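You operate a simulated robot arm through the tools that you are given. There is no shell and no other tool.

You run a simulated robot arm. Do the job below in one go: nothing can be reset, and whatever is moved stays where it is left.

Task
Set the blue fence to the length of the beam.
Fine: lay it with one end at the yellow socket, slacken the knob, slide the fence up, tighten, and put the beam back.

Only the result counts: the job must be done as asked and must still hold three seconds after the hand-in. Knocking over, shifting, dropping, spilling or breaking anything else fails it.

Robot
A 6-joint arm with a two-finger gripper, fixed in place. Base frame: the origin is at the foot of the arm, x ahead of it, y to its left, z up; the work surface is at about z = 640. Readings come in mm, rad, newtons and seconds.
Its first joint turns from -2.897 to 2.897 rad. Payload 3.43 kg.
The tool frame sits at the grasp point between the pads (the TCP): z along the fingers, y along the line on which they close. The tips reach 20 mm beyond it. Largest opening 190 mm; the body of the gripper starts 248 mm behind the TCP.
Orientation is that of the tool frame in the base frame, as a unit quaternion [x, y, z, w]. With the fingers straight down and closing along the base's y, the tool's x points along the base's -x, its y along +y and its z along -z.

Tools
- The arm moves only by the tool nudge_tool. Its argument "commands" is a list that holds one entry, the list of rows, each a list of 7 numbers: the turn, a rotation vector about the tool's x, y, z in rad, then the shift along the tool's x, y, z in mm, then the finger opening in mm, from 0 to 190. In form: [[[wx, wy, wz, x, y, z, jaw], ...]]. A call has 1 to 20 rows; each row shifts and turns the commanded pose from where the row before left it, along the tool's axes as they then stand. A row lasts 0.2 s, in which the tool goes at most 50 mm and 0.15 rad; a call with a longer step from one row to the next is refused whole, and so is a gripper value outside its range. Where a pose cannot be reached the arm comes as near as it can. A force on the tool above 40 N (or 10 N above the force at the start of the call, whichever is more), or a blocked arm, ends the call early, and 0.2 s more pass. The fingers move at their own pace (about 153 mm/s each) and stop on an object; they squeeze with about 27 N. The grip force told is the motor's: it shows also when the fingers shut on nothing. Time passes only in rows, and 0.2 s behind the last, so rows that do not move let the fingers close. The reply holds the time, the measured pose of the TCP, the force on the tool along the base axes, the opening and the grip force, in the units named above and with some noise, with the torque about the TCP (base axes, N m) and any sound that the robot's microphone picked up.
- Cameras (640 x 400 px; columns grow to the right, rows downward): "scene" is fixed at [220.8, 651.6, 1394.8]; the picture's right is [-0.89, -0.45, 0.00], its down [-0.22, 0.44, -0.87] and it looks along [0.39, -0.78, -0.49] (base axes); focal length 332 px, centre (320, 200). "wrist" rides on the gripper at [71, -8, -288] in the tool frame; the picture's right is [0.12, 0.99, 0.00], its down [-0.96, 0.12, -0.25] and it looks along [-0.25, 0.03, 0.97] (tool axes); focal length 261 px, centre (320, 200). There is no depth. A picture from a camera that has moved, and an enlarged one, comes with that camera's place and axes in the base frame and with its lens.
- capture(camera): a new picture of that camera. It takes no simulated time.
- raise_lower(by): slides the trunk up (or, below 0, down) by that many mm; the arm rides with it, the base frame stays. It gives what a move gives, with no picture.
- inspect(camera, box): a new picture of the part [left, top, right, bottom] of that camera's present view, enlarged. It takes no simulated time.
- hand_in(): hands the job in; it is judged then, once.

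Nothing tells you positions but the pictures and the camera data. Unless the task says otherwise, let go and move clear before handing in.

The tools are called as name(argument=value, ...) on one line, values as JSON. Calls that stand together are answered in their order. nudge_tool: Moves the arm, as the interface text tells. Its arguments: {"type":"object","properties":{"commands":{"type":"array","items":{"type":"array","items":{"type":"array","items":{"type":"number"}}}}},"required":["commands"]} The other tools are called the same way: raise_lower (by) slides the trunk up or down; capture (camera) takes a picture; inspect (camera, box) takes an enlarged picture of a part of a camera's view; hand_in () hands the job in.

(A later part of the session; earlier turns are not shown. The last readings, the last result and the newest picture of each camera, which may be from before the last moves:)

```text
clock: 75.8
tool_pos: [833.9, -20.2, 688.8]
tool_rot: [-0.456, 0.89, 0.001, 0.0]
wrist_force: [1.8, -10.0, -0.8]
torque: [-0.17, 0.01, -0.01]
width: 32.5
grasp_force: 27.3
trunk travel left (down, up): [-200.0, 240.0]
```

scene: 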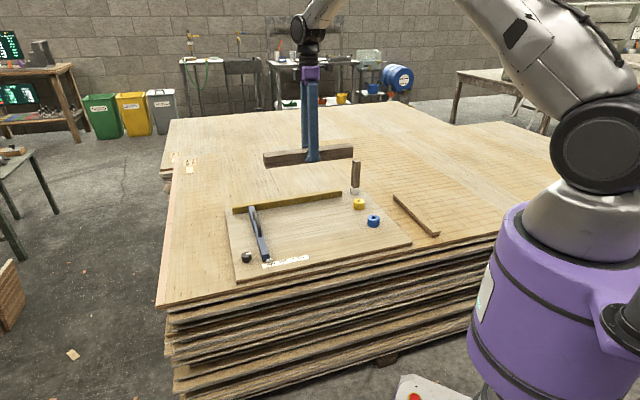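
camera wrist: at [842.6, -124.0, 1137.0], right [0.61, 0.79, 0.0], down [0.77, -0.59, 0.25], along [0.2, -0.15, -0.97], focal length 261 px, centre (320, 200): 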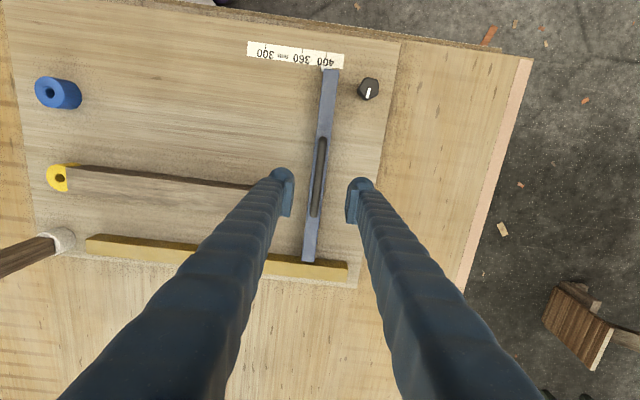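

Continuing the turn with another small correction.

nudge_tool(commands=[[[0, 0, 0, 0.7, -0.7, 0, 20], [0, 0, -0.07, 0, 0, 0, 20], [0, 0, -0.07, 0, 0, 0, 20], [0, 0, -0.07, 0, 0, 0, 20], [0, 0, -0.07, 0, 0, 0, 20], [0, 0, -0.07, 0, 0, 0, 20], [0, 0, 0, 0, 0, 0, 20]]])

nudge_tool(commands=[[[0, 0, 0, 0, -0.6, 0, 20], [0, 0, -0.07, 0, 0, 0, 20], [0, 0, -0.07, 0, 0, 0, 20], [0, 0, -0.07, 0, 0, 0, 20], [0, 0, -0.07, 0, 0, 0, 20], [0, 0, 0, 0, 0, 0, 20]]])

inspect(camera="wrist", box=[240, 130, 400, 230])

```text
clock: 77.4
tool_pos: [835.0, -19.7, 687.8]
tool_rot: [-0.604, 0.797, 0.0, 0.0]
wrist_force: [7.6, 7.6, -0.4]
torque: [0.1, -0.06, -0.03]
width: 32.5
grasp_force: 27.4
trunk travel left (down, up): [-200.0, 240.0]
```

```text
clock: 78.8
tool_pos: [834.5, -22.1, 686.9]
tool_rot: [0.709, -0.705, 0.001, 0.0]
wrist_force: [4.7, 9.4, 0.2]
torque: [0.1, -0.03, 0.02]
width: 32.3
grasp_force: 27.0
trunk travel left (down, up): [-200.0, 240.0]
```

```text
4.00 times, centred on (320, 180) of wrist
camera zoom: at [843.5, -90.3, 975.3], right [-0.99, -0.13, 0.0], down [-0.12, 0.96, 0.25], along [-0.03, 0.25, -0.97], focal length 1043 px, centre (320, 280)
```

zoom: 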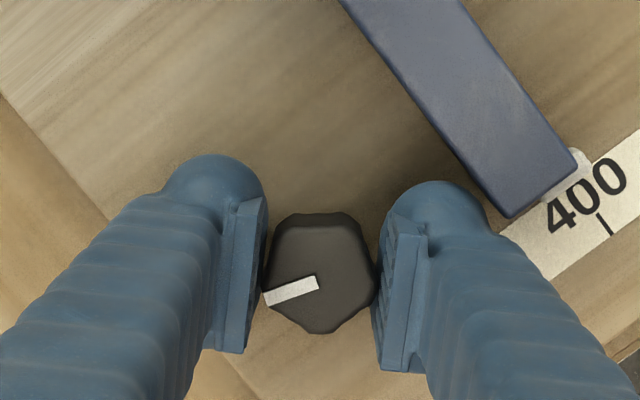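

About 162° turned in all. I'll add a little more while watching for contact with the fence.

nudge_tool(commands=[[[0, 0, 0, 0, -0.8, 0, 20], [0, 0, -0.07, -0.6, 0, 0, 20], [0, 0, -0.07, 0, 0, 0, 20], [0, 0, 0, 0, 0, 0, 20]]])

nudge_tool(commands=[[[0, 0, -0.07, 0, 0, 0, 20], [0, 0, -0.07, 0, 0, 0, 20], [0, 0, 0, 0, 0, 0, 20]]])

inspect(camera="wrist", box=[240, 130, 400, 230])

```text
clock: 79.8
tool_pos: [835.1, -20.5, 688.5]
tool_rot: [0.757, -0.654, -0.001, 0.0]
wrist_force: [-1.9, 6.0, -0.4]
torque: [-0.03, 0.02, 0.02]
width: 32.5
grasp_force: 27.4
trunk travel left (down, up): [-200.0, 240.0]
```

```text
clock: 80.6
tool_pos: [835.2, -20.1, 687.5]
tool_rot: [0.801, -0.599, 0.0, 0.001]
wrist_force: [-0.2, -0.5, 0.1]
torque: [-0.08, -0.03, 0.01]
width: 32.5
grasp_force: 27.2
trunk travel left (down, up): [-200.0, 240.0]
```

```text
4.00 times, centred on (320, 180) of wrist
camera zoom: at [863.2, -85.2, 975.3], right [-0.92, -0.39, 0.0], down [-0.38, 0.89, 0.25], along [-0.1, 0.23, -0.97], focal length 1043 px, centre (320, 280)
```

zoom: 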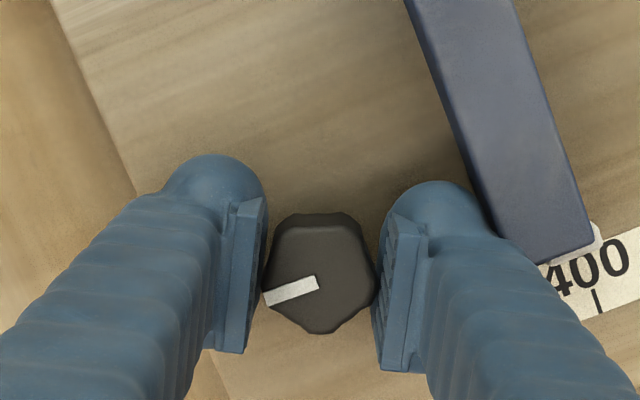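

Now about 178° turned. Releasing with a small opening and rising, then back to the handle.

nudge_tool(commands=[[[0, 0, 0, 0, 0, 0, 36], [0, 0, 0, 0, 0, 0, 36], [0, 0, 0, 0, 0, -10, 36], [0, 0, 0, 0, 0, -25, 36], [0, 0, 0, 0, 0, -40, 36], [0, 0, 0, 0, 0, -45, 36], [0, 0, 0, 0, 0, -40, 36], [0, 0, 0, 0, 0, 0, 36]]])

nudge_tool(commands=[[[0, 0, 0.1455, 0, 0, 0, 60], [0, 0, 0.1455, 0, 0, 0, 60], [0, 0, 0.1455, 0, 0, 0, 60], [0, 0, 0.1455, 0, 0, 0, 60], [0, 0, 0.1455, 0, 0, 0, 60], [0, 0, 0.1455, 0, 0, 0, 60], [0, 0, 0.1455, 0, 0, 0, 60], [0, 0, 0.1455, 0, 0, 0, 60], [0, 0, 0.1455, 0, 0, 0, 60], [0, 0, 0.1455, 0, 0, 0, 60], [0, 0, 0.1455, 0, 0, 0, 60], [0, 0, 0.1455, 0, 0, 0, 60], [0, 0, 0.1455, 0, 0, 0, 60], [0, 0, 0.1455, 0, 0, 0, 60], [0, 0, 0.1455, 0, 0, 0, 60], [0, 0, 0.1455, 0, 0, 0, 60], [0, 0, 0.1455, 0, 0, 0, 60], [0, 0, 0.1455, 0, 0, 0, 60], [0, 0, 0, 0, 0, 0, 60]]])

capture(camera="wrist")

```text
clock: 82.4
tool_pos: [837.1, -17.5, 848.7]
tool_rot: [0.8, -0.6, -0.001, 0.001]
wrist_force: [-0.4, -0.6, -0.7]
torque: [-0.02, -0.05, 0.02]
width: 35.9
grasp_force: 0.0
trunk travel left (down, up): [-200.0, 240.0]
```

```text
clock: 86.4
tool_pos: [834.3, -19.3, 848.4]
tool_rot: [0.374, 0.927, 0.0, 0.0]
wrist_force: [-0.2, -0.5, 0.5]
torque: [0.01, 0.0, -0.02]
width: 60.4
grasp_force: 0.1
trunk travel left (down, up): [-200.0, 240.0]
```

```text
taken
camera wrist: at [778.1, 23.1, 1135.8], right [0.6, 0.8, 0.0], down [0.77, -0.58, 0.25], along [0.2, -0.15, -0.97], focal length 261 px, centre (320, 200)
```

wrist: 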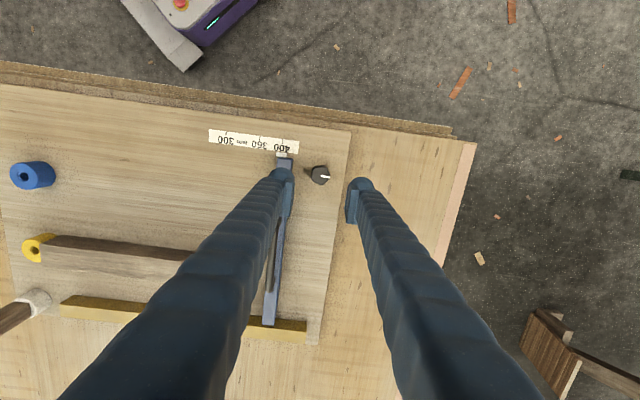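

The white mark now points the opposite way from its start, half a turn. Back to the handle.

nudge_tool(commands=[[[0, 0, 0, -37.35, -16, 0, 60], [0, 0, 0, -37.35, -16, 0, 60], [0, 0, 0, -37.35, -16, 0, 60], [0, 0, 0, -37.35, -16, 0, 60], [0, 0, 0, 0, 0, 40, 60], [0, 0, 0, 0, 0, 40, 60], [0, 0, 0, 0, 0, 25, 60], [0, 0, 0, 0, 0, 10, 60], [0, 0, 0, 0, 0, 0, 60]]])

inspect(camera="wrist", box=[240, 100, 400, 260])

```text
clock: 88.4
tool_pos: [895.9, -171.0, 732.5]
tool_rot: [0.373, 0.928, 0.0, 0.0]
wrist_force: [0.1, 0.6, 0.5]
torque: [-0.01, 0.0, -0.01]
width: 59.9
grasp_force: 0.0
trunk travel left (down, up): [-200.0, 240.0]
```

```text
2.50 times, centred on (320, 180) of wrist
camera zoom: at [839.1, -127.5, 1020.6], right [0.6, 0.8, 0.0], down [0.77, -0.58, 0.25], along [0.2, -0.15, -0.97], focal length 652 px, centre (320, 250)
```

zoom: 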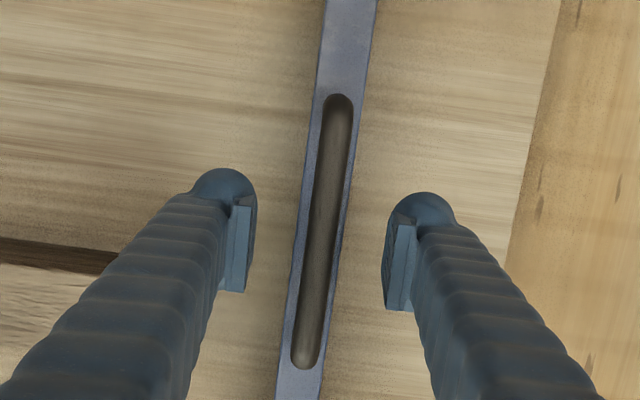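

Centred within about 1 mm. Descending and closing on the bar.

nudge_tool(commands=[[[0, 0, 0, 0, 1.2, 10, 60], [0, 0, 0, 0, 0, 6, 60], [0, 0, 0, 0, 0, 0, 40], [0, 0, 0, 0, 0, 0, 24], [0, 0, 0, 0, 0, 0, 10], [0, 0, 0, 0, 0, 0, 5], [0, 0, 0, 0, 0, 0, 5]]])

nudge_tool(commands=[[[0, 0, 0, 0, -1, 0, 5], [0, 0, 0, 0, -1, 0, 5], [0, 0, 0, 0, 0, 0, 5]]])

inspect(camera="scene", box=[220, 180, 300, 270])

```text
clock: 90.0
tool_pos: [898.0, -170.2, 716.2]
tool_rot: [0.373, 0.928, 0.001, -0.001]
wrist_force: [-0.7, -1.7, 0.1]
torque: [0.05, 0.03, -1.11]
width: 8.8
grasp_force: 27.1
trunk travel left (down, up): [-200.0, 240.0]
```

```text
clock: 90.8
tool_pos: [897.4, -171.4, 716.4]
tool_rot: [0.373, 0.928, 0.0, -0.001]
wrist_force: [0.3, 2.3, -0.2]
torque: [-0.11, -0.1, -1.13]
width: 8.9
grasp_force: 27.4
trunk travel left (down, up): [-200.0, 240.0]
```

```text
4.44 times, centred on (260, 225) of scene
camera zoom: at [220.8, 651.6, 1394.8], right [-0.89, -0.45, 0.0], down [-0.22, 0.44, -0.87], along [0.39, -0.78, -0.49], focal length 1476 px, centre (587, 89)
```

zoom: 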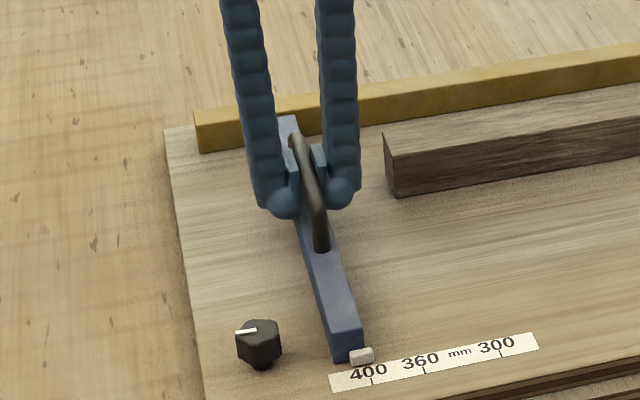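

Only about 2 N after 2 mm, so the fence is free now. I'll align the yaw slightly and slide it toward the beam.

nudge_tool(commands=[[[0, 0, 0.016, 0, -2, 0, 5], [0, 0, 0, 0, -4, 0, 5], [0, 0, 0, 0, -5, 0, 5], [0, 0, 0, 0, -5, 0, 5], [0, 0, 0, 0, -4, 0, 5], [0, 0, 0, 0, 0, 0, 5]]])

inspect(camera="scene", box=[220, 180, 300, 270])

capture(camera="wrist")

```text
clock: 92.2
tool_pos: [883.2, -183.2, 716.3]
tool_rot: [0.379, 0.925, 0.0, -0.001]
wrist_force: [2.9, -3.1, -0.1]
torque: [0.03, 0.02, 0.02]
width: 8.7
grasp_force: 27.2
trunk travel left (down, up): [-200.0, 240.0]
```

```text
4.44 times, centred on (260, 225) of scene
camera zoom: at [220.8, 651.6, 1394.8], right [-0.89, -0.45, 0.0], down [-0.22, 0.44, -0.87], along [0.39, -0.78, -0.49], focal length 1476 px, centre (587, 89)
```

zoom: 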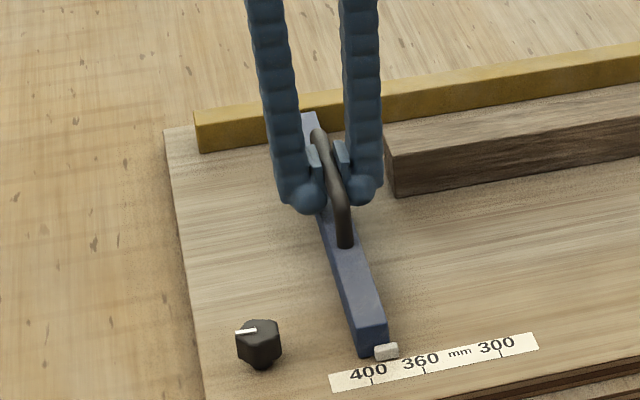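

```text
taken
camera wrist: at [828.1, -140.1, 1003.7], right [0.61, 0.79, 0.0], down [0.77, -0.59, 0.25], along [0.19, -0.15, -0.97], focal length 261 px, centre (320, 200)
```

wrist: 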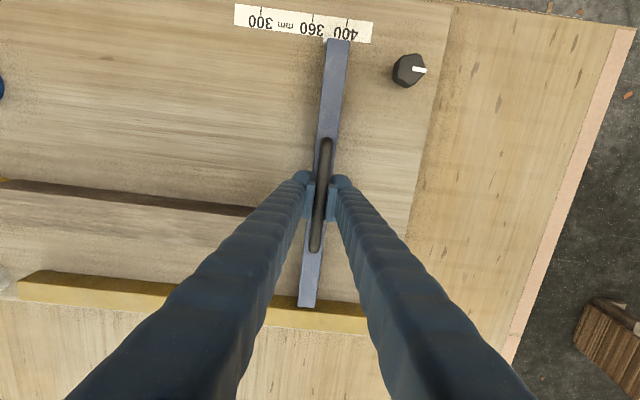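

The fence slides smoothly. I'll continue to within about 10 mm of the beam end.

nudge_tool(commands=[[[0, 0, 0, -0.4, -5, 0, 5], [0, 0, 0, 0, -7, 0, 5], [0, 0, 0, 0, -7, 0, 5], [0, 0, 0, 0, -7, 0, 5], [0, 0, 0, 0, -5, 0, 5], [0, 0, 0, 0, -3, 0, 5], [0, 0, 0, 0, 0, 0, 5]]])

inspect(camera="scene", box=[230, 180, 310, 270])

capture(camera="wrist")

```text
clock: 93.8
tool_pos: [859.0, -209.7, 715.4]
tool_rot: [0.381, 0.925, 0.0, -0.001]
wrist_force: [-7.2, 8.1, 0.1]
torque: [-0.15, -0.11, 0.01]
width: 8.7
grasp_force: 26.7
trunk travel left (down, up): [-200.0, 240.0]
```

```text
4.44 times, centred on (270, 225) of scene
camera zoom: at [220.8, 651.6, 1394.8], right [-0.89, -0.45, 0.0], down [-0.22, 0.44, -0.87], along [0.39, -0.78, -0.49], focal length 1476 px, centre (542, 89)
```

zoom: 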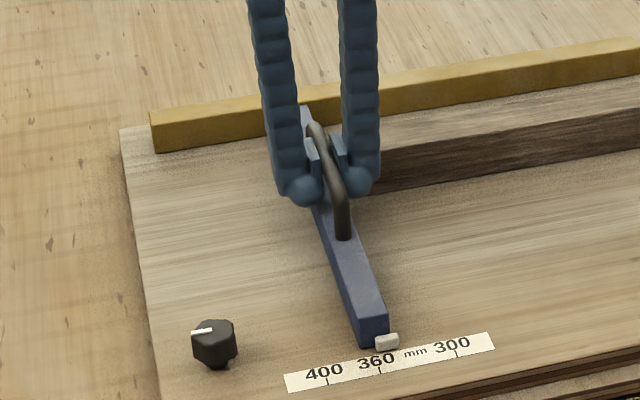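

```text
taken
camera wrist: at [803.8, -165.3, 1003.9], right [0.61, 0.79, 0.0], down [0.77, -0.59, 0.24], along [0.19, -0.15, -0.97], focal length 261 px, centre (320, 200)
```

wrist: 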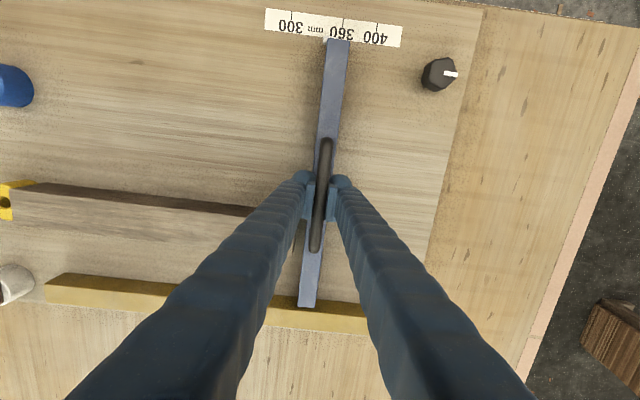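

About 12 mm left. I'll relieve the side load and advance in smaller steps, watching the push force.

nudge_tool(commands=[[[0, 0, 0, 0.9, -2, 0, 5], [0, 0, 0, 0, -2, 0, 5], [0, 0, 0, 0, -2, 0, 5], [0, 0, 0, 0, 0, 0, 5]]])

inspect(camera="scene", box=[260, 180, 320, 240])

inspect(camera="wrist", box=[230, 0, 420, 320])

```text
clock: 94.8
tool_pos: [854.6, -212.3, 716.6]
tool_rot: [0.38, 0.925, -0.001, -0.002]
wrist_force: [-4.7, 8.6, -0.5]
torque: [-0.24, -0.19, 0.02]
width: 8.7
grasp_force: 27.0
trunk travel left (down, up): [-200.0, 240.0]
```

```text
6.67 times, centred on (290, 210) of scene
camera zoom: at [220.8, 651.6, 1394.8], right [-0.89, -0.45, 0.0], down [-0.22, 0.44, -0.87], along [0.39, -0.78, -0.49], focal length 2214 px, centre (520, 133)
```

zoom: 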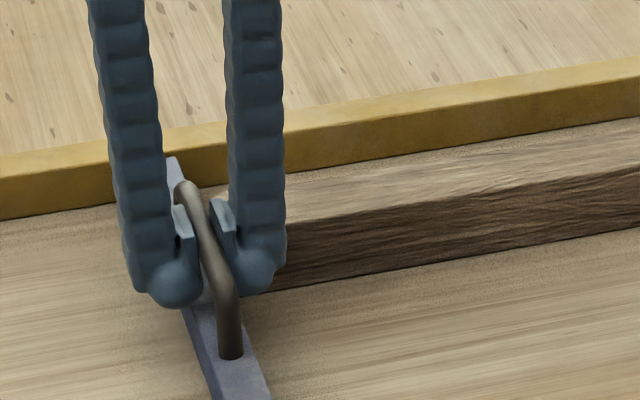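

```text
1.25 times, centred on (325, 160) of wrist
camera zoom: at [799.7, -168.8, 1003.9], right [0.61, 0.79, 0.0], down [0.77, -0.59, 0.25], along [0.19, -0.15, -0.97], focal length 326 px, centre (314, 250)
```

zoom: 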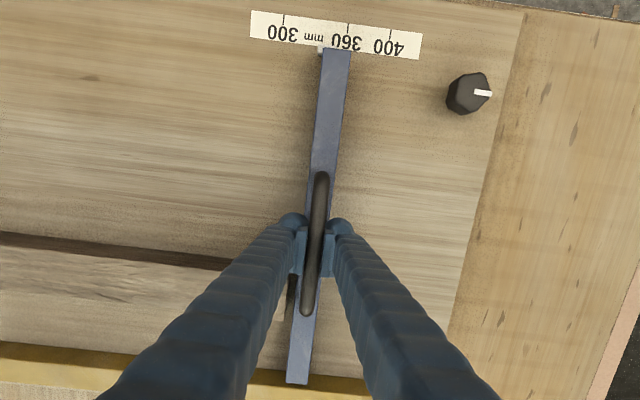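

Fence face is close to the beam end now, with my finger about 11 mm clear of the beam's side. I'll advance in 1 mm steps.

nudge_tool(commands=[[[0, 0, 0, 0.9, -1, 0, 5], [0, 0, 0, 0, -1, 0, 5], [0, 0, 0, 0, 0, 0, 5]]])

nudge_tool(commands=[[[0, 0, 0, 0, -1, 0, 5], [0, 0, 0, 0, -1, 0, 5], [0, 0, 0, 0, 0, 0, 5]]])

```text
clock: 95.6
tool_pos: [854.6, -215.4, 716.7]
tool_rot: [0.381, 0.925, 0.0, -0.001]
wrist_force: [-1.0, 3.2, -0.7]
torque: [-0.2, -0.11, -0.01]
width: 8.8
grasp_force: 26.8
trunk travel left (down, up): [-200.0, 240.0]
```

```text
clock: 96.4
tool_pos: [852.7, -215.5, 717.5]
tool_rot: [0.38, 0.925, -0.001, 0.0]
wrist_force: [5.1, -1.3, 0.0]
torque: [-0.08, 0.0, 0.01]
width: 8.5
grasp_force: 26.9
trunk travel left (down, up): [-200.0, 240.0]
```

nudge_tool(commands=[[[0, 0, 0, 0, -1, 0, 5], [0, 0, 0, 0, 0, 0, 5]]])

nudge_tool(commands=[[[0, 0, 0, 0, -1, 0, 5], [0, 0, 0, 0, 0, 0, 5]]])

inspect(camera="scene", box=[240, 180, 320, 280])

```text
clock: 97.0
tool_pos: [852.6, -216.5, 717.4]
tool_rot: [0.38, 0.925, 0.0, 0.0]
wrist_force: [8.2, -5.9, -0.3]
torque: [0.08, 0.09, 0.03]
width: 8.8
grasp_force: 27.6
trunk travel left (down, up): [-200.0, 240.0]
```

```text
clock: 97.6
tool_pos: [850.4, -217.6, 716.5]
tool_rot: [0.38, 0.925, 0.0, 0.0]
wrist_force: [10.8, -8.5, -0.3]
torque: [0.08, 0.08, 0.04]
width: 8.5
grasp_force: 27.0
trunk travel left (down, up): [-200.0, 240.0]
```

```text
4.00 times, centred on (280, 230) of scene
camera zoom: at [220.8, 651.6, 1394.8], right [-0.89, -0.45, 0.0], down [-0.22, 0.44, -0.87], along [0.39, -0.78, -0.49], focal length 1328 px, centre (480, 80)
```

zoom: 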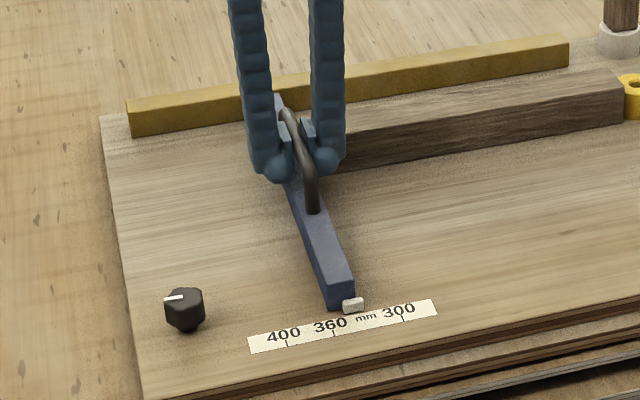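

Still sliding (push force about 2 N), with a side load building up along the handle. I'll relieve that and continue.

nudge_tool(commands=[[[0, 0, 0, -1.2, -1, 0, 5], [0, 0, 0, 0, 0, 0, 5]]])

nudge_tool(commands=[[[0, 0, 0, 0, -1, 0, 5], [0, 0, 0, 0, 0, 0, 5]]])

nudge_tool(commands=[[[0, 0, 0, 0, -1, 0, 5], [0, 0, 0, 0, 0, 0, 5]]])

```text
clock: 98.2
tool_pos: [849.4, -218.1, 717.6]
tool_rot: [0.381, 0.925, 0.0, 0.0]
wrist_force: [2.1, 0.5, 0.2]
torque: [0.16, 0.22, 0.01]
width: 8.7
grasp_force: 27.1
trunk travel left (down, up): [-200.0, 240.0]
```

```text
clock: 98.8
tool_pos: [849.9, -218.1, 717.3]
tool_rot: [0.381, 0.925, 0.0, 0.0]
wrist_force: [5.8, 7.6, 0.7]
torque: [0.26, 0.38, 0.01]
width: 8.8
grasp_force: 27.2
trunk travel left (down, up): [-200.0, 240.0]
```

```text
clock: 99.4
tool_pos: [849.8, -218.4, 717.4]
tool_rot: [0.38, 0.925, 0.0, 0.0]
wrist_force: [11.2, 15.9, -0.4]
torque: [0.02, 0.29, -0.06]
width: 8.5
grasp_force: 27.3
trunk travel left (down, up): [-200.0, 240.0]
```

Push force jumped to about 19 N: the fence is against the beam and the beam against the socket. I'll ease the load slightly and check both ends.

nudge_tool(commands=[[[0, 0, 0, 0, 1.2, 0, 5], [0, 0, 0, 0, 0, 0, 5]]])

inspect(camera="scene", box=[325, 180, 385, 220])

inspect(camera="scene", box=[260, 180, 320, 240])

inspect(camera="wrist", box=[230, 0, 420, 320])

```text
clock: 100.0
tool_pos: [852.0, -217.0, 716.6]
tool_rot: [0.381, 0.925, -0.001, -0.001]
wrist_force: [9.1, 15.2, 0.1]
torque: [-0.27, 0.04, -0.03]
width: 8.9
grasp_force: 26.8
trunk travel left (down, up): [-200.0, 240.0]
```

```text
10.00 times, centred on (355, 200) of scene
camera zoom: at [220.8, 651.6, 1394.8], right [-0.89, -0.45, 0.0], down [-0.22, 0.44, -0.87], along [0.39, -0.78, -0.49], focal length 3321 px, centre (-30, 200)
```

zoom: 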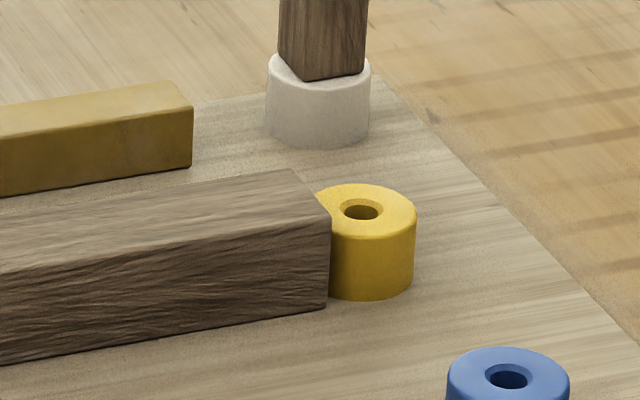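

```text
6.67 times, centred on (290, 210) of scene
camera zoom: at [220.8, 651.6, 1394.8], right [-0.89, -0.45, 0.0], down [-0.22, 0.44, -0.87], along [0.39, -0.78, -0.49], focal length 2214 px, centre (520, 133)
```

zoom: 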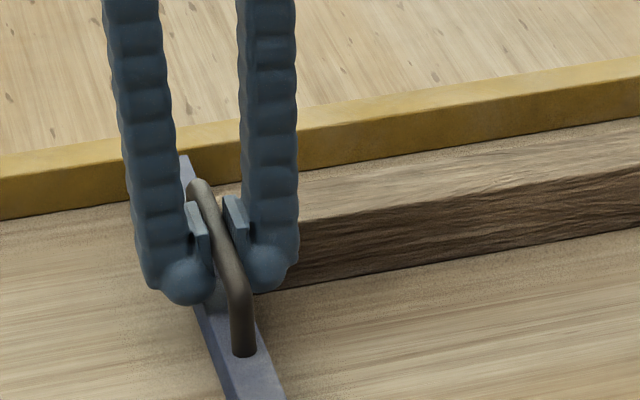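

```text
1.25 times, centred on (325, 160) of wrist
camera zoom: at [794.2, -174.0, 1004.5], right [0.61, 0.79, 0.0], down [0.77, -0.59, 0.25], along [0.19, -0.15, -0.97], focal length 326 px, centre (314, 250)
```

zoom: 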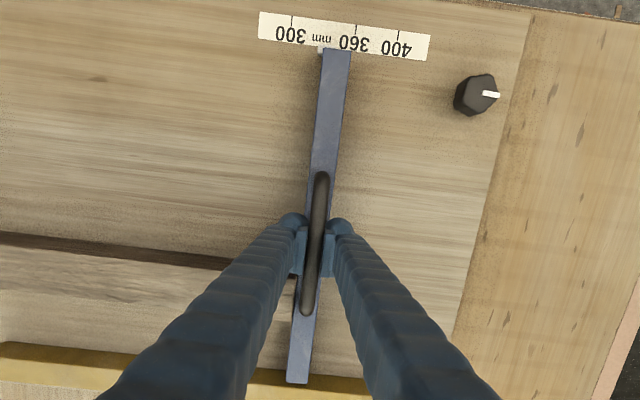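

The beam is flush with the socket and hasn't shifted. I'll ease the push further before letting go of the handle.

nudge_tool(commands=[[[0, 0, 0, 0, 0.8, 0, 5], [0, 0, 0, 0, 0, 0, 5]]])

```text
clock: 100.6
tool_pos: [850.4, -218.1, 716.8]
tool_rot: [0.381, 0.925, -0.001, -0.001]
wrist_force: [6.0, 17.5, 1.9]
torque: [-0.19, 0.08, 0.0]
width: 8.5
grasp_force: 27.1
trunk travel left (down, up): [-200.0, 240.0]
```

nudge_tool(commands=[[[0, 0, 0, 0, 0, 0, 5], [0, 0, 0, 0, 0, 0, 5], [0, 0, 0, 0, 0, 0, 5]]])

```text
clock: 101.4
tool_pos: [850.3, -217.7, 716.7]
tool_rot: [0.38, 0.925, -0.001, 0.0]
wrist_force: [4.0, 20.9, 1.6]
torque: [-0.15, 0.14, 0.01]
width: 8.7
grasp_force: 27.0
trunk travel left (down, up): [-200.0, 240.0]
```

nudge_tool(commands=[[[0, 0, 0, 0.5, 1.0, 0, 5], [0, 0, 0, 0, 0, 0, 5]]])

nudge_tool(commands=[[[0, 0, 0, 0, 0, 0, 5], [0, 0, 0, 0, 0, 0, 5]]])

```text
clock: 102.0
tool_pos: [849.9, -217.9, 717.2]
tool_rot: [0.379, 0.925, -0.001, 0.0]
wrist_force: [-0.6, 7.2, 4.4]
torque: [-0.11, -0.02, 0.08]
width: 9.0
grasp_force: 27.0
trunk travel left (down, up): [-200.0, 240.0]
```

```text
clock: 102.6
tool_pos: [849.9, -218.7, 717.0]
tool_rot: [0.38, 0.925, 0.001, 0.0]
wrist_force: [-2.7, 3.3, 4.9]
torque: [-0.11, -0.11, 0.05]
width: 9.0
grasp_force: 26.6
trunk travel left (down, up): [-200.0, 240.0]
```

Push force is now near zero and the fence has stayed put. Releasing the handle and rising straight up.

nudge_tool(commands=[[[0, 0, 0, 0, 0, 0, 20], [0, 0, 0, 0, 0, 0, 40], [0, 0, 0, 0, 0, -10, 50], [0, 0, 0, 0, 0, -30, 50], [0, 0, 0, 0, 0, -45, 50], [0, 0, 0, 0, 0, -45, 50], [0, 0, 0, 0, 0, 0, 50]]])

capture(camera="wrist")

inspect(camera="scene", box=[240, 180, 320, 280])

inspect(camera="scene", box=[260, 190, 300, 220])

```text
clock: 104.2
tool_pos: [849.6, -213.6, 847.1]
tool_rot: [0.38, 0.925, 0.0, 0.0]
wrist_force: [-0.6, -0.3, -0.4]
torque: [-0.01, -0.05, -0.02]
width: 50.2
grasp_force: 0.1
trunk travel left (down, up): [-200.0, 240.0]
```

```text
taken
camera wrist: at [793.1, -171.0, 1134.8], right [0.61, 0.79, 0.0], down [0.77, -0.59, 0.25], along [0.19, -0.15, -0.97], focal length 261 px, centre (320, 200)
```

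wrist: 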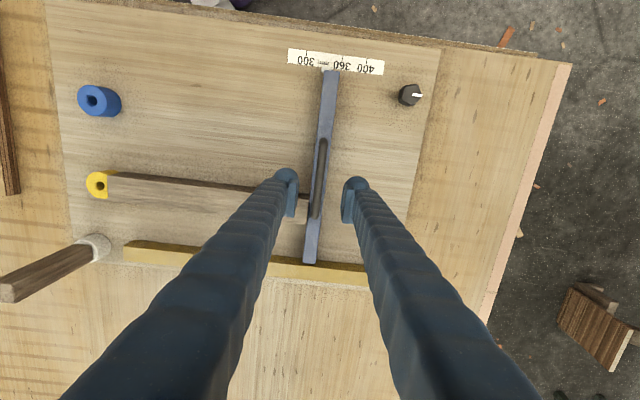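

```text
4.00 times, centred on (280, 230) of scene
camera zoom: at [220.8, 651.6, 1394.8], right [-0.89, -0.45, 0.0], down [-0.22, 0.44, -0.87], along [0.39, -0.78, -0.49], focal length 1328 px, centre (480, 80)
```

zoom: 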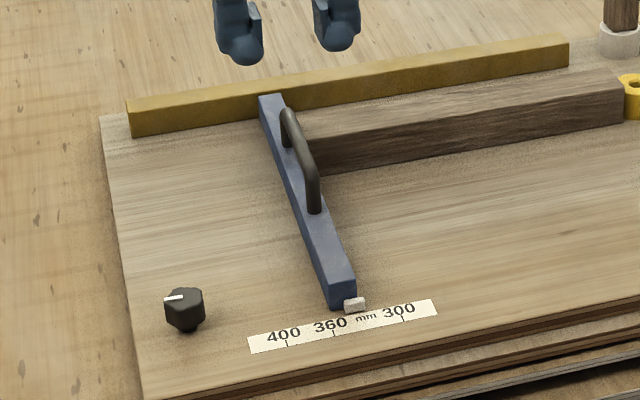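

```text
13.33 times, centred on (280, 205) of scene
camera zoom: at [220.8, 651.6, 1394.8], right [-0.89, -0.45, 0.0], down [-0.22, 0.44, -0.87], along [0.39, -0.78, -0.49], focal length 4428 px, centre (853, 133)
```

zoom: 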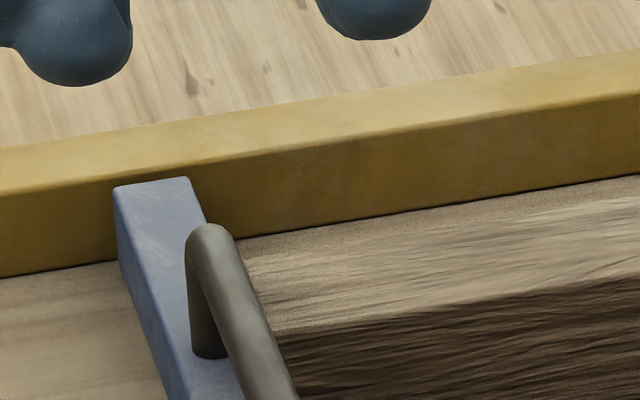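

The fence looks flush with the beam end. I'll zoom in on the contact and the socket end.

inspect(camera="wrist", box=[280, 180, 350, 240])

inspect(camera="wrist", box=[75, 155, 135, 215])

inspect(camera="wrist", box=[280, 40, 400, 110])

```text
6.67 times, centred on (315, 210) of wrist
camera zoom: at [793.1, -171.0, 1134.8], right [0.61, 0.79, 0.0], down [0.77, -0.59, 0.25], along [0.19, -0.15, -0.97], focal length 1738 px, centre (353, 133)
```

zoom: 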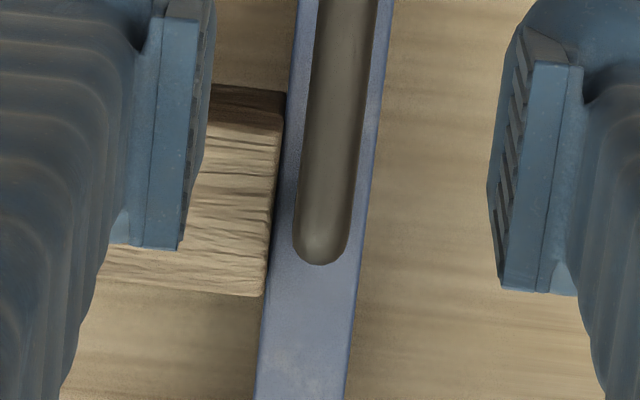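

```text
6.67 times, centred on (105, 185) of wrist
camera zoom: at [793.1, -171.0, 1134.8], right [0.61, 0.79, 0.0], down [0.77, -0.59, 0.25], along [0.19, -0.15, -0.97], focal length 1738 px, centre (1753, 300)
```

zoom: 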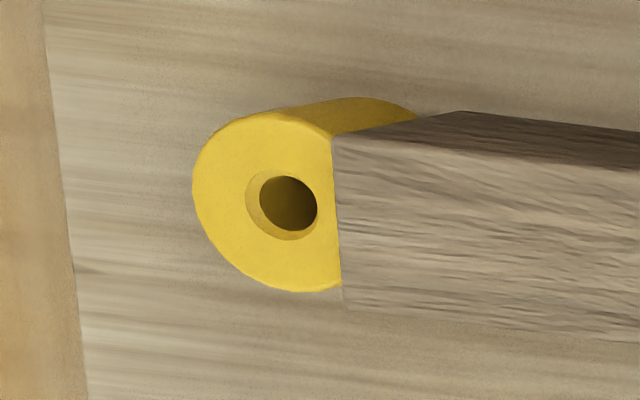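

```text
5.33 times, centred on (340, 75) of wrist
camera zoom: at [793.1, -171.0, 1134.8], right [0.61, 0.79, 0.0], down [0.77, -0.59, 0.25], along [0.19, -0.15, -0.97], focal length 1390 px, centre (213, 867)
```

zoom: 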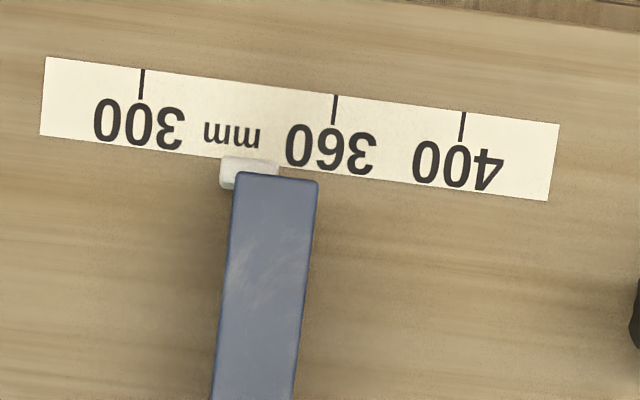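

The forces say it's seated at both ends, but I want to verify with the camera directly over each contact to remove parallax. First, over the fence/beam contact.

nudge_tool(commands=[[[0, 0, -0.1424, 0, 0, 0, 50], [0, 0, -0.1424, 0, 0, 0, 50], [0, 0, -0.1424, 0, 0, 0, 50], [0, 0, -0.1424, 0, 0, 0, 50], [0, 0, -0.1424, 0, 0, 0, 50], [0, 0, -0.1424, 0, 0, 0, 50], [0, 0, -0.1424, 0, 0, 0, 50], [0, 0, -0.1424, 0, 0, 0, 50], [0, 0, -0.1424, 0, 0, 0, 50], [0, 0, -0.1424, 0, 0, 0, 50], [0, 0, -0.1424, 0, 0, 0, 50], [0, 0, 0, -27, -27, 0, 50], [0, 0, 0, -27, -27, 0, 50], [0, 0, 0, 0, 0, 0, 50]]])

capture(camera="wrist")

```text
clock: 107.2
tool_pos: [925.8, -217.4, 845.9]
tool_rot: [-0.383, 0.924, 0.0, 0.0]
wrist_force: [0.5, 0.3, -0.1]
torque: [0.01, 0.0, -0.01]
width: 50.1
grasp_force: 0.1
trunk travel left (down, up): [-200.0, 240.0]
```

```text
taken
camera wrist: at [883.5, -272.7, 1133.6], right [-0.79, 0.62, 0.0], down [0.6, 0.76, 0.25], along [0.15, 0.19, -0.97], focal length 261 px, centre (320, 200)
```

wrist: 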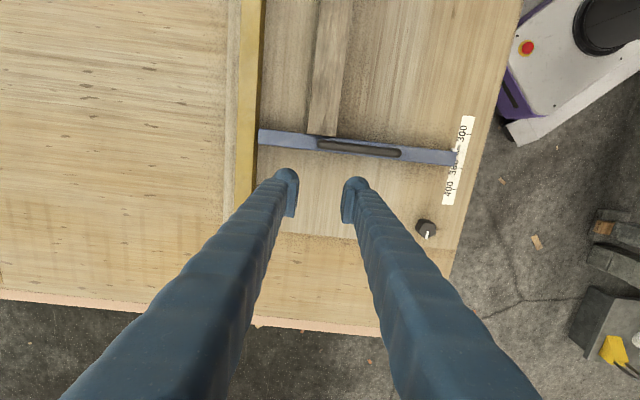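

inspect(camera="wrist", box=[295, 115, 355, 155])

inspect(camera="wrist", box=[430, 105, 490, 215])

inspect(camera="wrist", box=[250, 110, 470, 180])

```text
10.00 times, centred on (325, 135) of wrist
camera zoom: at [883.5, -272.7, 1133.6], right [-0.79, 0.62, 0.0], down [0.6, 0.76, 0.25], along [0.15, 0.19, -0.97], focal length 2606 px, centre (270, 850)
```

zoom: 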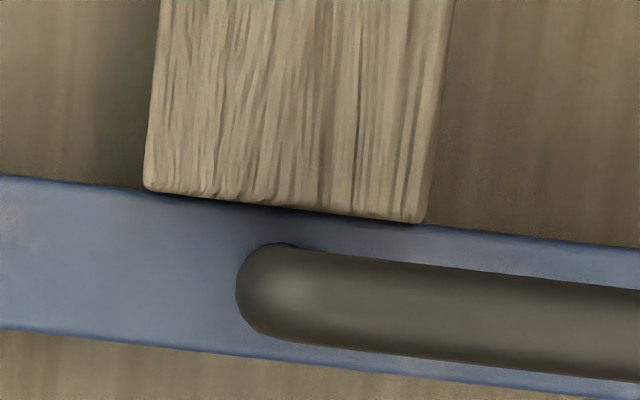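

```text
3.64 times, centred on (460, 160) of wrist
camera zoom: at [883.5, -272.7, 1133.6], right [-0.79, 0.62, 0.0], down [0.6, 0.76, 0.25], along [0.15, 0.19, -0.97], focal length 948 px, centre (-189, 346)
```

zoom: 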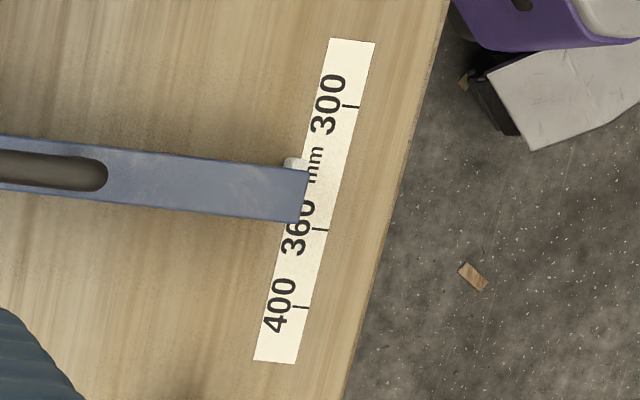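

```text
2.91 times, centred on (360, 145) of wrist
camera zoom: at [883.5, -272.7, 1133.6], right [-0.79, 0.62, 0.0], down [0.6, 0.76, 0.25], along [0.15, 0.19, -0.97], focal length 758 px, centre (204, 360)
```

zoom: 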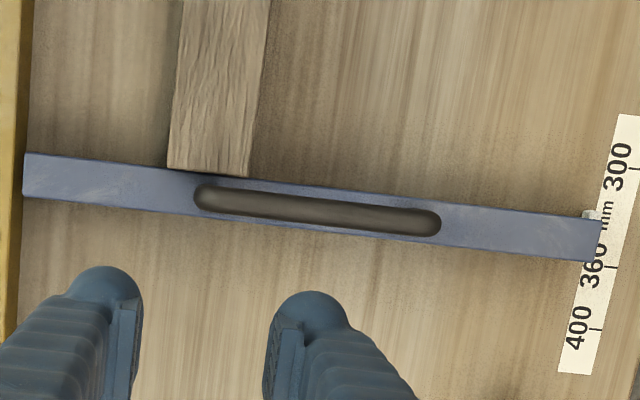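

The fence is flush with the beam end to within about 0.5 mm and parallel to it. Now directly over the socket end.

nudge_tool(commands=[[[0, 0, 0, 48, 0.2, 0, 50], [0, 0, 0, 48, 0.2, 0, 50], [0, 0, 0, 48, 0.2, 0, 50], [0, 0, 0, 48, 0.2, 0, 50], [0, 0, 0, 48, 0.2, 0, 50], [0, 0, 0, 48, 0.2, 0, 50], [0, 0, 0, 48, 0.2, 0, 50], [0, 0, 0, 0, 0, 0, 50]]])

capture(camera="wrist")

inspect(camera="wrist", box=[295, 105, 355, 145])

```text
clock: 109.0
tool_pos: [687.9, -450.9, 846.5]
tool_rot: [-0.383, 0.924, 0.0, 0.0]
wrist_force: [-0.6, 0.1, 0.3]
torque: [0.13, -0.04, -0.02]
width: 50.0
grasp_force: 0.1
trunk travel left (down, up): [-200.0, 240.0]
```

```text
taken
camera wrist: at [644.8, -505.9, 1133.9], right [-0.79, 0.62, 0.0], down [0.6, 0.76, 0.25], along [0.15, 0.2, -0.97], focal length 261 px, centre (320, 200)
```

wrist: 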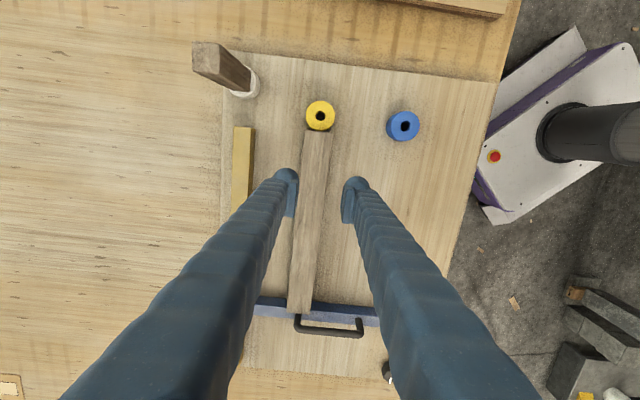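

```text
10.00 times, centred on (325, 125) of wrist
camera zoom: at [644.8, -505.9, 1133.9], right [-0.79, 0.62, 0.0], down [0.6, 0.76, 0.25], along [0.15, 0.2, -0.97], focal length 2606 px, centre (270, 950)
```

zoom: 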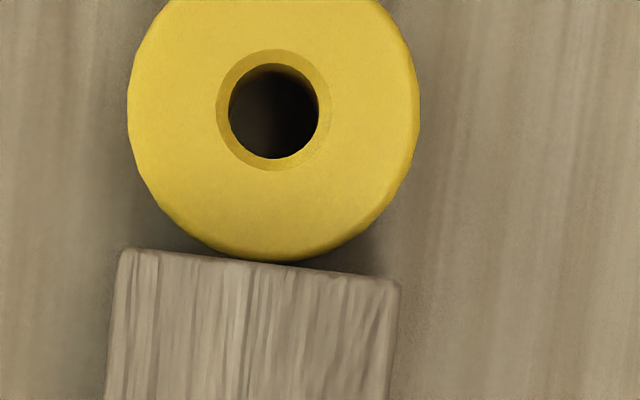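

Both ends are properly seated: the beam end is tangent to the yellow socket and flush with the fence. Now back to the knob to tighten it, with more room since the fence has moved away.

nudge_tool(commands=[[[0, 0, 0, -40.9, 20.1, 0, 50], [0, 0, 0, -40.9, 20.1, 0, 50], [0, 0, 0, -40.9, 20.1, 0, 50], [0, 0, 0, -40.9, 20.1, 0, 50], [0, 0, 0, -40.9, 20.1, 0, 50], [0, 0, 0, -40.9, 20.1, 0, 50], [0, 0, 0, -40.9, 20.1, 0, 50], [0, 0, 0, -40.9, 20.1, 0, 50], [0, 0, 0, -40.9, 20.1, 0, 50], [0, 0, 0, -40.9, 20.1, 0, 50], [0, 0, -0.133, 0, 0, 0, 50], [0, 0, -0.133, 0, 0, 0, 50], [0, 0, -0.133, 0, 0, 0, 50], [0, 0, -0.133, 0, 0, 0, 50], [0, 0, -0.133, 0, 0, 0, 50], [0, 0, -0.133, 0, 0, 0, 50], [0, 0, -0.133, 0, 0, 0, 50], [0, 0, -0.133, 0, 0, 0, 50], [0, 0, 0, 0, 0, 0, 50]]])

nudge_tool(commands=[[[0, 0, 0, 0, 0, 45, 50], [0, 0, 0, 0, 0, 45, 50], [0, 0, 0, 0, 0, 40, 50], [0, 0, 0, 0, 0, 10, 50], [0, 0, 0, 0, 0, 0, 50]]])

inspect(camera="wrist", box=[240, 130, 400, 230])

capture(camera="scene")

```text
clock: 113.0
tool_pos: [835.8, -21.1, 847.2]
tool_rot: [0.799, -0.601, -0.001, 0.001]
wrist_force: [0.4, -0.1, 0.7]
torque: [0.02, -0.01, -0.01]
width: 50.3
grasp_force: 0.1
trunk travel left (down, up): [-200.0, 240.0]
```

```text
clock: 114.2
tool_pos: [835.5, -20.4, 706.6]
tool_rot: [0.799, -0.601, 0.0, 0.0]
wrist_force: [0.6, 0.4, -0.1]
torque: [-0.02, -0.02, -0.03]
width: 50.0
grasp_force: 0.0
trunk travel left (down, up): [-200.0, 240.0]
```

```text
4.00 times, centred on (320, 180) of wrist
camera zoom: at [863.1, -85.1, 994.0], right [-0.92, -0.39, 0.0], down [-0.38, 0.89, 0.25], along [-0.1, 0.23, -0.97], focal length 1043 px, centre (320, 280)
```

zoom: 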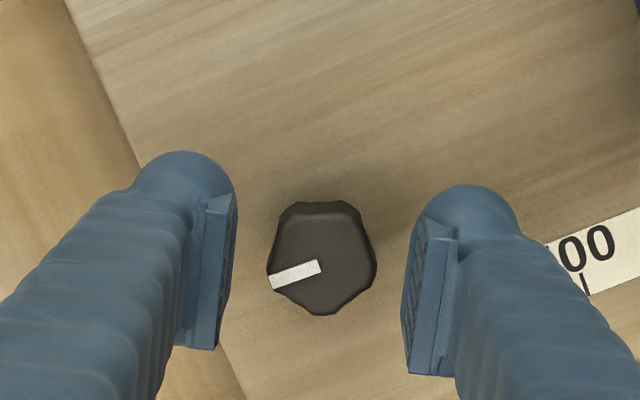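

```text
taken
```

scene: 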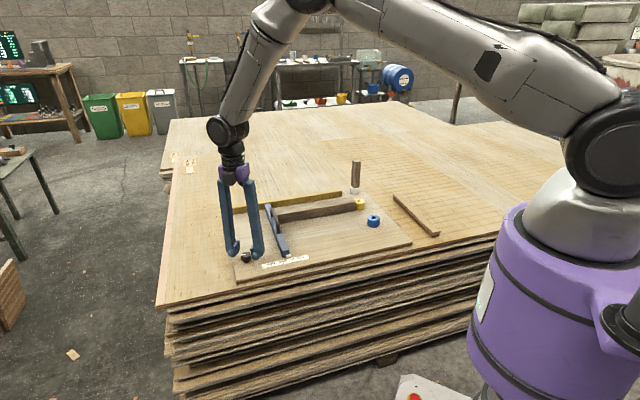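

The knob is centred between the fingers. Descending and gripping.

nudge_tool(commands=[[[0, 0, 0, 0, 0.6, 8, 46], [0, 0, 0, 0, 0, 7, 46], [0, 0, 0, 0, 0, 3.5, 46], [0, 0, 0, 0, 0, 0, 46]]])

nudge_tool(commands=[[[0, 0, 0, 0, 0, 0, 34], [0, 0, 0, 0, 0, 0, 24], [0, 0, 0, 0, 0, 0, 20], [0, 0, 0, 0, 0, 0, 20]]])

```text
clock: 115.2
tool_pos: [835.9, -22.5, 688.0]
tool_rot: [0.799, -0.602, -0.001, 0.0]
wrist_force: [0.6, 0.7, -0.7]
torque: [0.03, 0.02, 0.0]
width: 46.3
grasp_force: 0.0
trunk travel left (down, up): [-200.0, 240.0]
```

```text
clock: 116.2
tool_pos: [835.6, -22.3, 688.8]
tool_rot: [0.799, -0.602, 0.0, 0.0]
wrist_force: [5.0, 2.4, 0.6]
torque: [0.02, -0.05, -0.01]
width: 32.3
grasp_force: 27.2
trunk travel left (down, up): [-200.0, 240.0]
```

Gripped at 32 mm. Turning clockwise now, in chunks, watching torque and side force.

nudge_tool(commands=[[[0, 0, 0, 0, -0.5, 0, 20], [0, 0, 0.07, 0, 0, 0, 20], [0, 0, 0.07, 0, 0, 0, 20], [0, 0, 0.07, 0, 0, 0, 20], [0, 0, 0.07, 0, 0, 0, 20], [0, 0, 0.07, 0, 0, 0, 20], [0, 0, 0, 0, 0, 0, 20]]])

```text
clock: 117.8
tool_pos: [834.0, -22.6, 689.3]
tool_rot: [-0.682, 0.732, 0.001, -0.001]
wrist_force: [-4.5, -5.7, -0.9]
torque: [-0.25, 0.03, 0.01]
width: 32.3
grasp_force: 26.9
trunk travel left (down, up): [-200.0, 240.0]
```

nudge_tool(commands=[[[0, 0, 0, 0.6, 0.4, 0, 20], [0, 0, 0.07, 0, 0, 0, 20], [0, 0, 0.07, 0, 0, 0, 20], [0, 0, 0.07, 0, 0, 0, 20], [0, 0, 0.07, 0, 0, 0, 20], [0, 0, 0.07, 0, 0, 0, 20], [0, 0, 0.07, 0, 0, 0, 20], [0, 0, 0, 0, 0, 0, 20]]])

```text
clock: 119.6
tool_pos: [833.9, -21.2, 688.7]
tool_rot: [-0.514, 0.858, 0.001, -0.001]
wrist_force: [-21.3, 11.2, -0.9]
torque: [0.09, 0.16, 0.04]
width: 32.5
grasp_force: 27.1
trunk travel left (down, up): [-200.0, 240.0]
```

Side load of 24 N; relieving it before going on.

nudge_tool(commands=[[[0, 0, 0, 0, 1.5, 0, 20], [0, 0, 0, 0, 0, 0, 20]]])

inspect(camera="wrist", box=[240, 130, 400, 230])

```text
clock: 120.2
tool_pos: [833.8, -22.2, 689.0]
tool_rot: [-0.514, 0.858, 0.001, -0.001]
wrist_force: [-19.0, 3.8, 0.4]
torque: [-0.07, 0.15, 0.08]
width: 32.6
grasp_force: 27.3
trunk travel left (down, up): [-200.0, 240.0]
```

```text
4.00 times, centred on (320, 180) of wrist
camera zoom: at [807.9, -87.3, 975.8], right [-0.93, 0.36, 0.0], down [0.35, 0.9, 0.25], along [0.09, 0.23, -0.97], focal length 1043 px, centre (320, 280)
```

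zoom: 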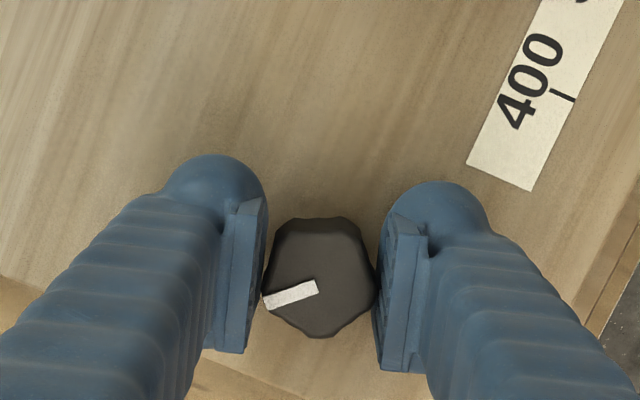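

nudge_tool(commands=[[[0, 0, 0, 0.5, 1.5, 0, 20], [0, 0, 0, 0, 0, 0, 20]]])

nudge_tool(commands=[[[0, 0, 0.07, 0, 0.2, 0, 20], [0, 0, 0.07, 0, 0.2, 0, 20], [0, 0, 0.07, 0, 0.2, 0, 20], [0, 0, 0.07, 0, 0.2, 0, 20], [0, 0, 0, 0, 0, 0, 20]]])

```text
clock: 120.8
tool_pos: [833.4, -21.6, 688.5]
tool_rot: [-0.515, 0.857, 0.0, 0.0]
wrist_force: [-6.1, 4.0, -0.8]
torque: [0.07, -0.06, 0.02]
width: 32.2
grasp_force: 26.4
trunk travel left (down, up): [-200.0, 240.0]
```

```text
clock: 122.0
tool_pos: [833.9, -20.8, 689.0]
tool_rot: [-0.39, 0.921, 0.0, -0.002]
wrist_force: [5.6, 7.1, 1.1]
torque: [0.07, -0.06, 0.03]
width: 32.4
grasp_force: 26.6
trunk travel left (down, up): [-200.0, 240.0]
```

nudge_tool(commands=[[[0, 0, 0.07, -0.8, 0.1, 0, 20], [0, 0, 0.07, 0, 0.1, 0, 20], [0, 0, 0.07, 0, 0.1, 0, 20], [0, 0, 0.07, 0, 0.1, 0, 20], [0, 0, 0.07, 0, 0.1, 0, 20], [0, 0, 0, 0, 0, 0, 20]]])

nudge_tool(commands=[[[0, 0, 0.07, 0, 0.1, 0, 20], [0, 0, 0.07, 0, 0.1, 0, 20], [0, 0, 0.07, 0, 0.1, 0, 20], [0, 0, 0, 0, 0, 0, 20]]])

inspect(camera="wrist", box=[240, 130, 400, 230])

```text
clock: 123.4
tool_pos: [833.0, -20.4, 688.2]
tool_rot: [-0.223, 0.975, 0.001, -0.001]
wrist_force: [1.1, -0.7, 0.3]
torque: [-0.07, 0.11, -0.03]
width: 32.4
grasp_force: 26.6
trunk travel left (down, up): [-200.0, 240.0]
```

```text
clock: 124.4
tool_pos: [832.8, -20.5, 688.1]
tool_rot: [-0.12, 0.993, 0.0, -0.001]
wrist_force: [-0.8, 0.0, 0.2]
torque: [-0.01, 0.03, -0.01]
width: 32.4
grasp_force: 26.8
trunk travel left (down, up): [-200.0, 240.0]
```

```text
4.00 times, centred on (320, 180) of wrist
camera zoom: at [766.1, -44.3, 976.3], right [-0.35, 0.94, 0.0], down [0.91, 0.34, 0.24], along [0.23, 0.09, -0.97], focal length 1043 px, centre (320, 280)
```

zoom: 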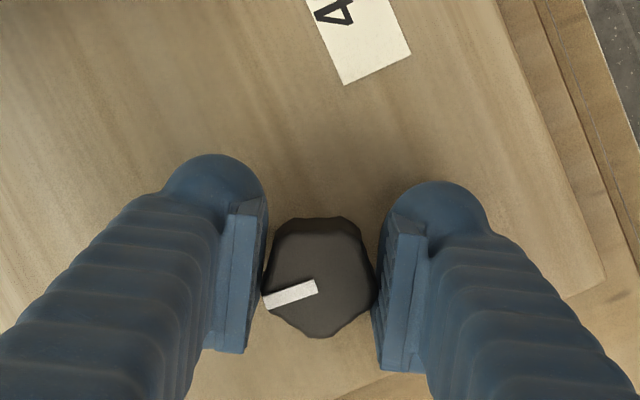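

92° back, forces near zero. Continuing clockwise.

nudge_tool(commands=[[[0, 0, 0.07, 0, 0, 0, 20], [0, 0, 0.07, 0, 0, 0, 20], [0, 0, 0.07, 0, 0, 0, 20], [0, 0, 0.07, 0, 0, 0, 20], [0, 0, 0.07, 0, 0, 0, 20], [0, 0, 0, 0, 0, 0, 20]]])

nudge_tool(commands=[[[0, 0, 0.07, 0, 0, 0, 20], [0, 0, 0.07, 0, 0, 0, 20], [0, 0, 0.07, 0, 0, 0, 20], [0, 0, 0.07, 0, 0, 0, 20], [0, 0, 0, 0, 0, 0, 20]]])

```text
clock: 125.8
tool_pos: [832.2, -18.6, 688.7]
tool_rot: [0.055, 0.998, 0.0, -0.001]
wrist_force: [-4.1, 12.5, 0.7]
torque: [0.09, 0.07, 0.06]
width: 32.2
grasp_force: 27.3
trunk travel left (down, up): [-200.0, 240.0]
```

```text
clock: 127.0
tool_pos: [832.2, -19.6, 689.0]
tool_rot: [0.194, 0.981, -0.001, 0.0]
wrist_force: [-3.6, 33.3, -0.3]
torque: [0.28, 0.25, 0.11]
width: 32.6
grasp_force: 27.2
trunk travel left (down, up): [-200.0, 240.0]
```

Side load is up to 33 N; easing it before continuing.

nudge_tool(commands=[[[0, 0, 0, 0.7, 1.2, 0, 20], [0, 0, 0, 0.5, 1.0, 0, 20], [0, 0, 0, 0, 0, 0, 20]]])

nudge_tool(commands=[[[0, 0, 0.07, 0, 0.3, 0, 20], [0, 0, 0.07, 0, 0.3, 0, 20], [0, 0, 0.07, 0, 0.3, 0, 20], [0, 0, 0, 0, 0, 0, 20]]])

```text
clock: 127.8
tool_pos: [832.5, -18.4, 687.9]
tool_rot: [0.193, 0.981, 0.0, 0.0]
wrist_force: [6.7, 4.6, 0.2]
torque: [-0.12, -0.24, 0.01]
width: 32.9
grasp_force: 26.9
trunk travel left (down, up): [-200.0, 240.0]
```

```text
clock: 128.8
tool_pos: [833.4, -17.8, 689.3]
tool_rot: [0.295, 0.955, 0.0, 0.0]
wrist_force: [14.3, -5.5, 0.0]
torque: [-0.14, -0.15, -0.02]
width: 32.4
grasp_force: 26.5
trunk travel left (down, up): [-200.0, 240.0]
```

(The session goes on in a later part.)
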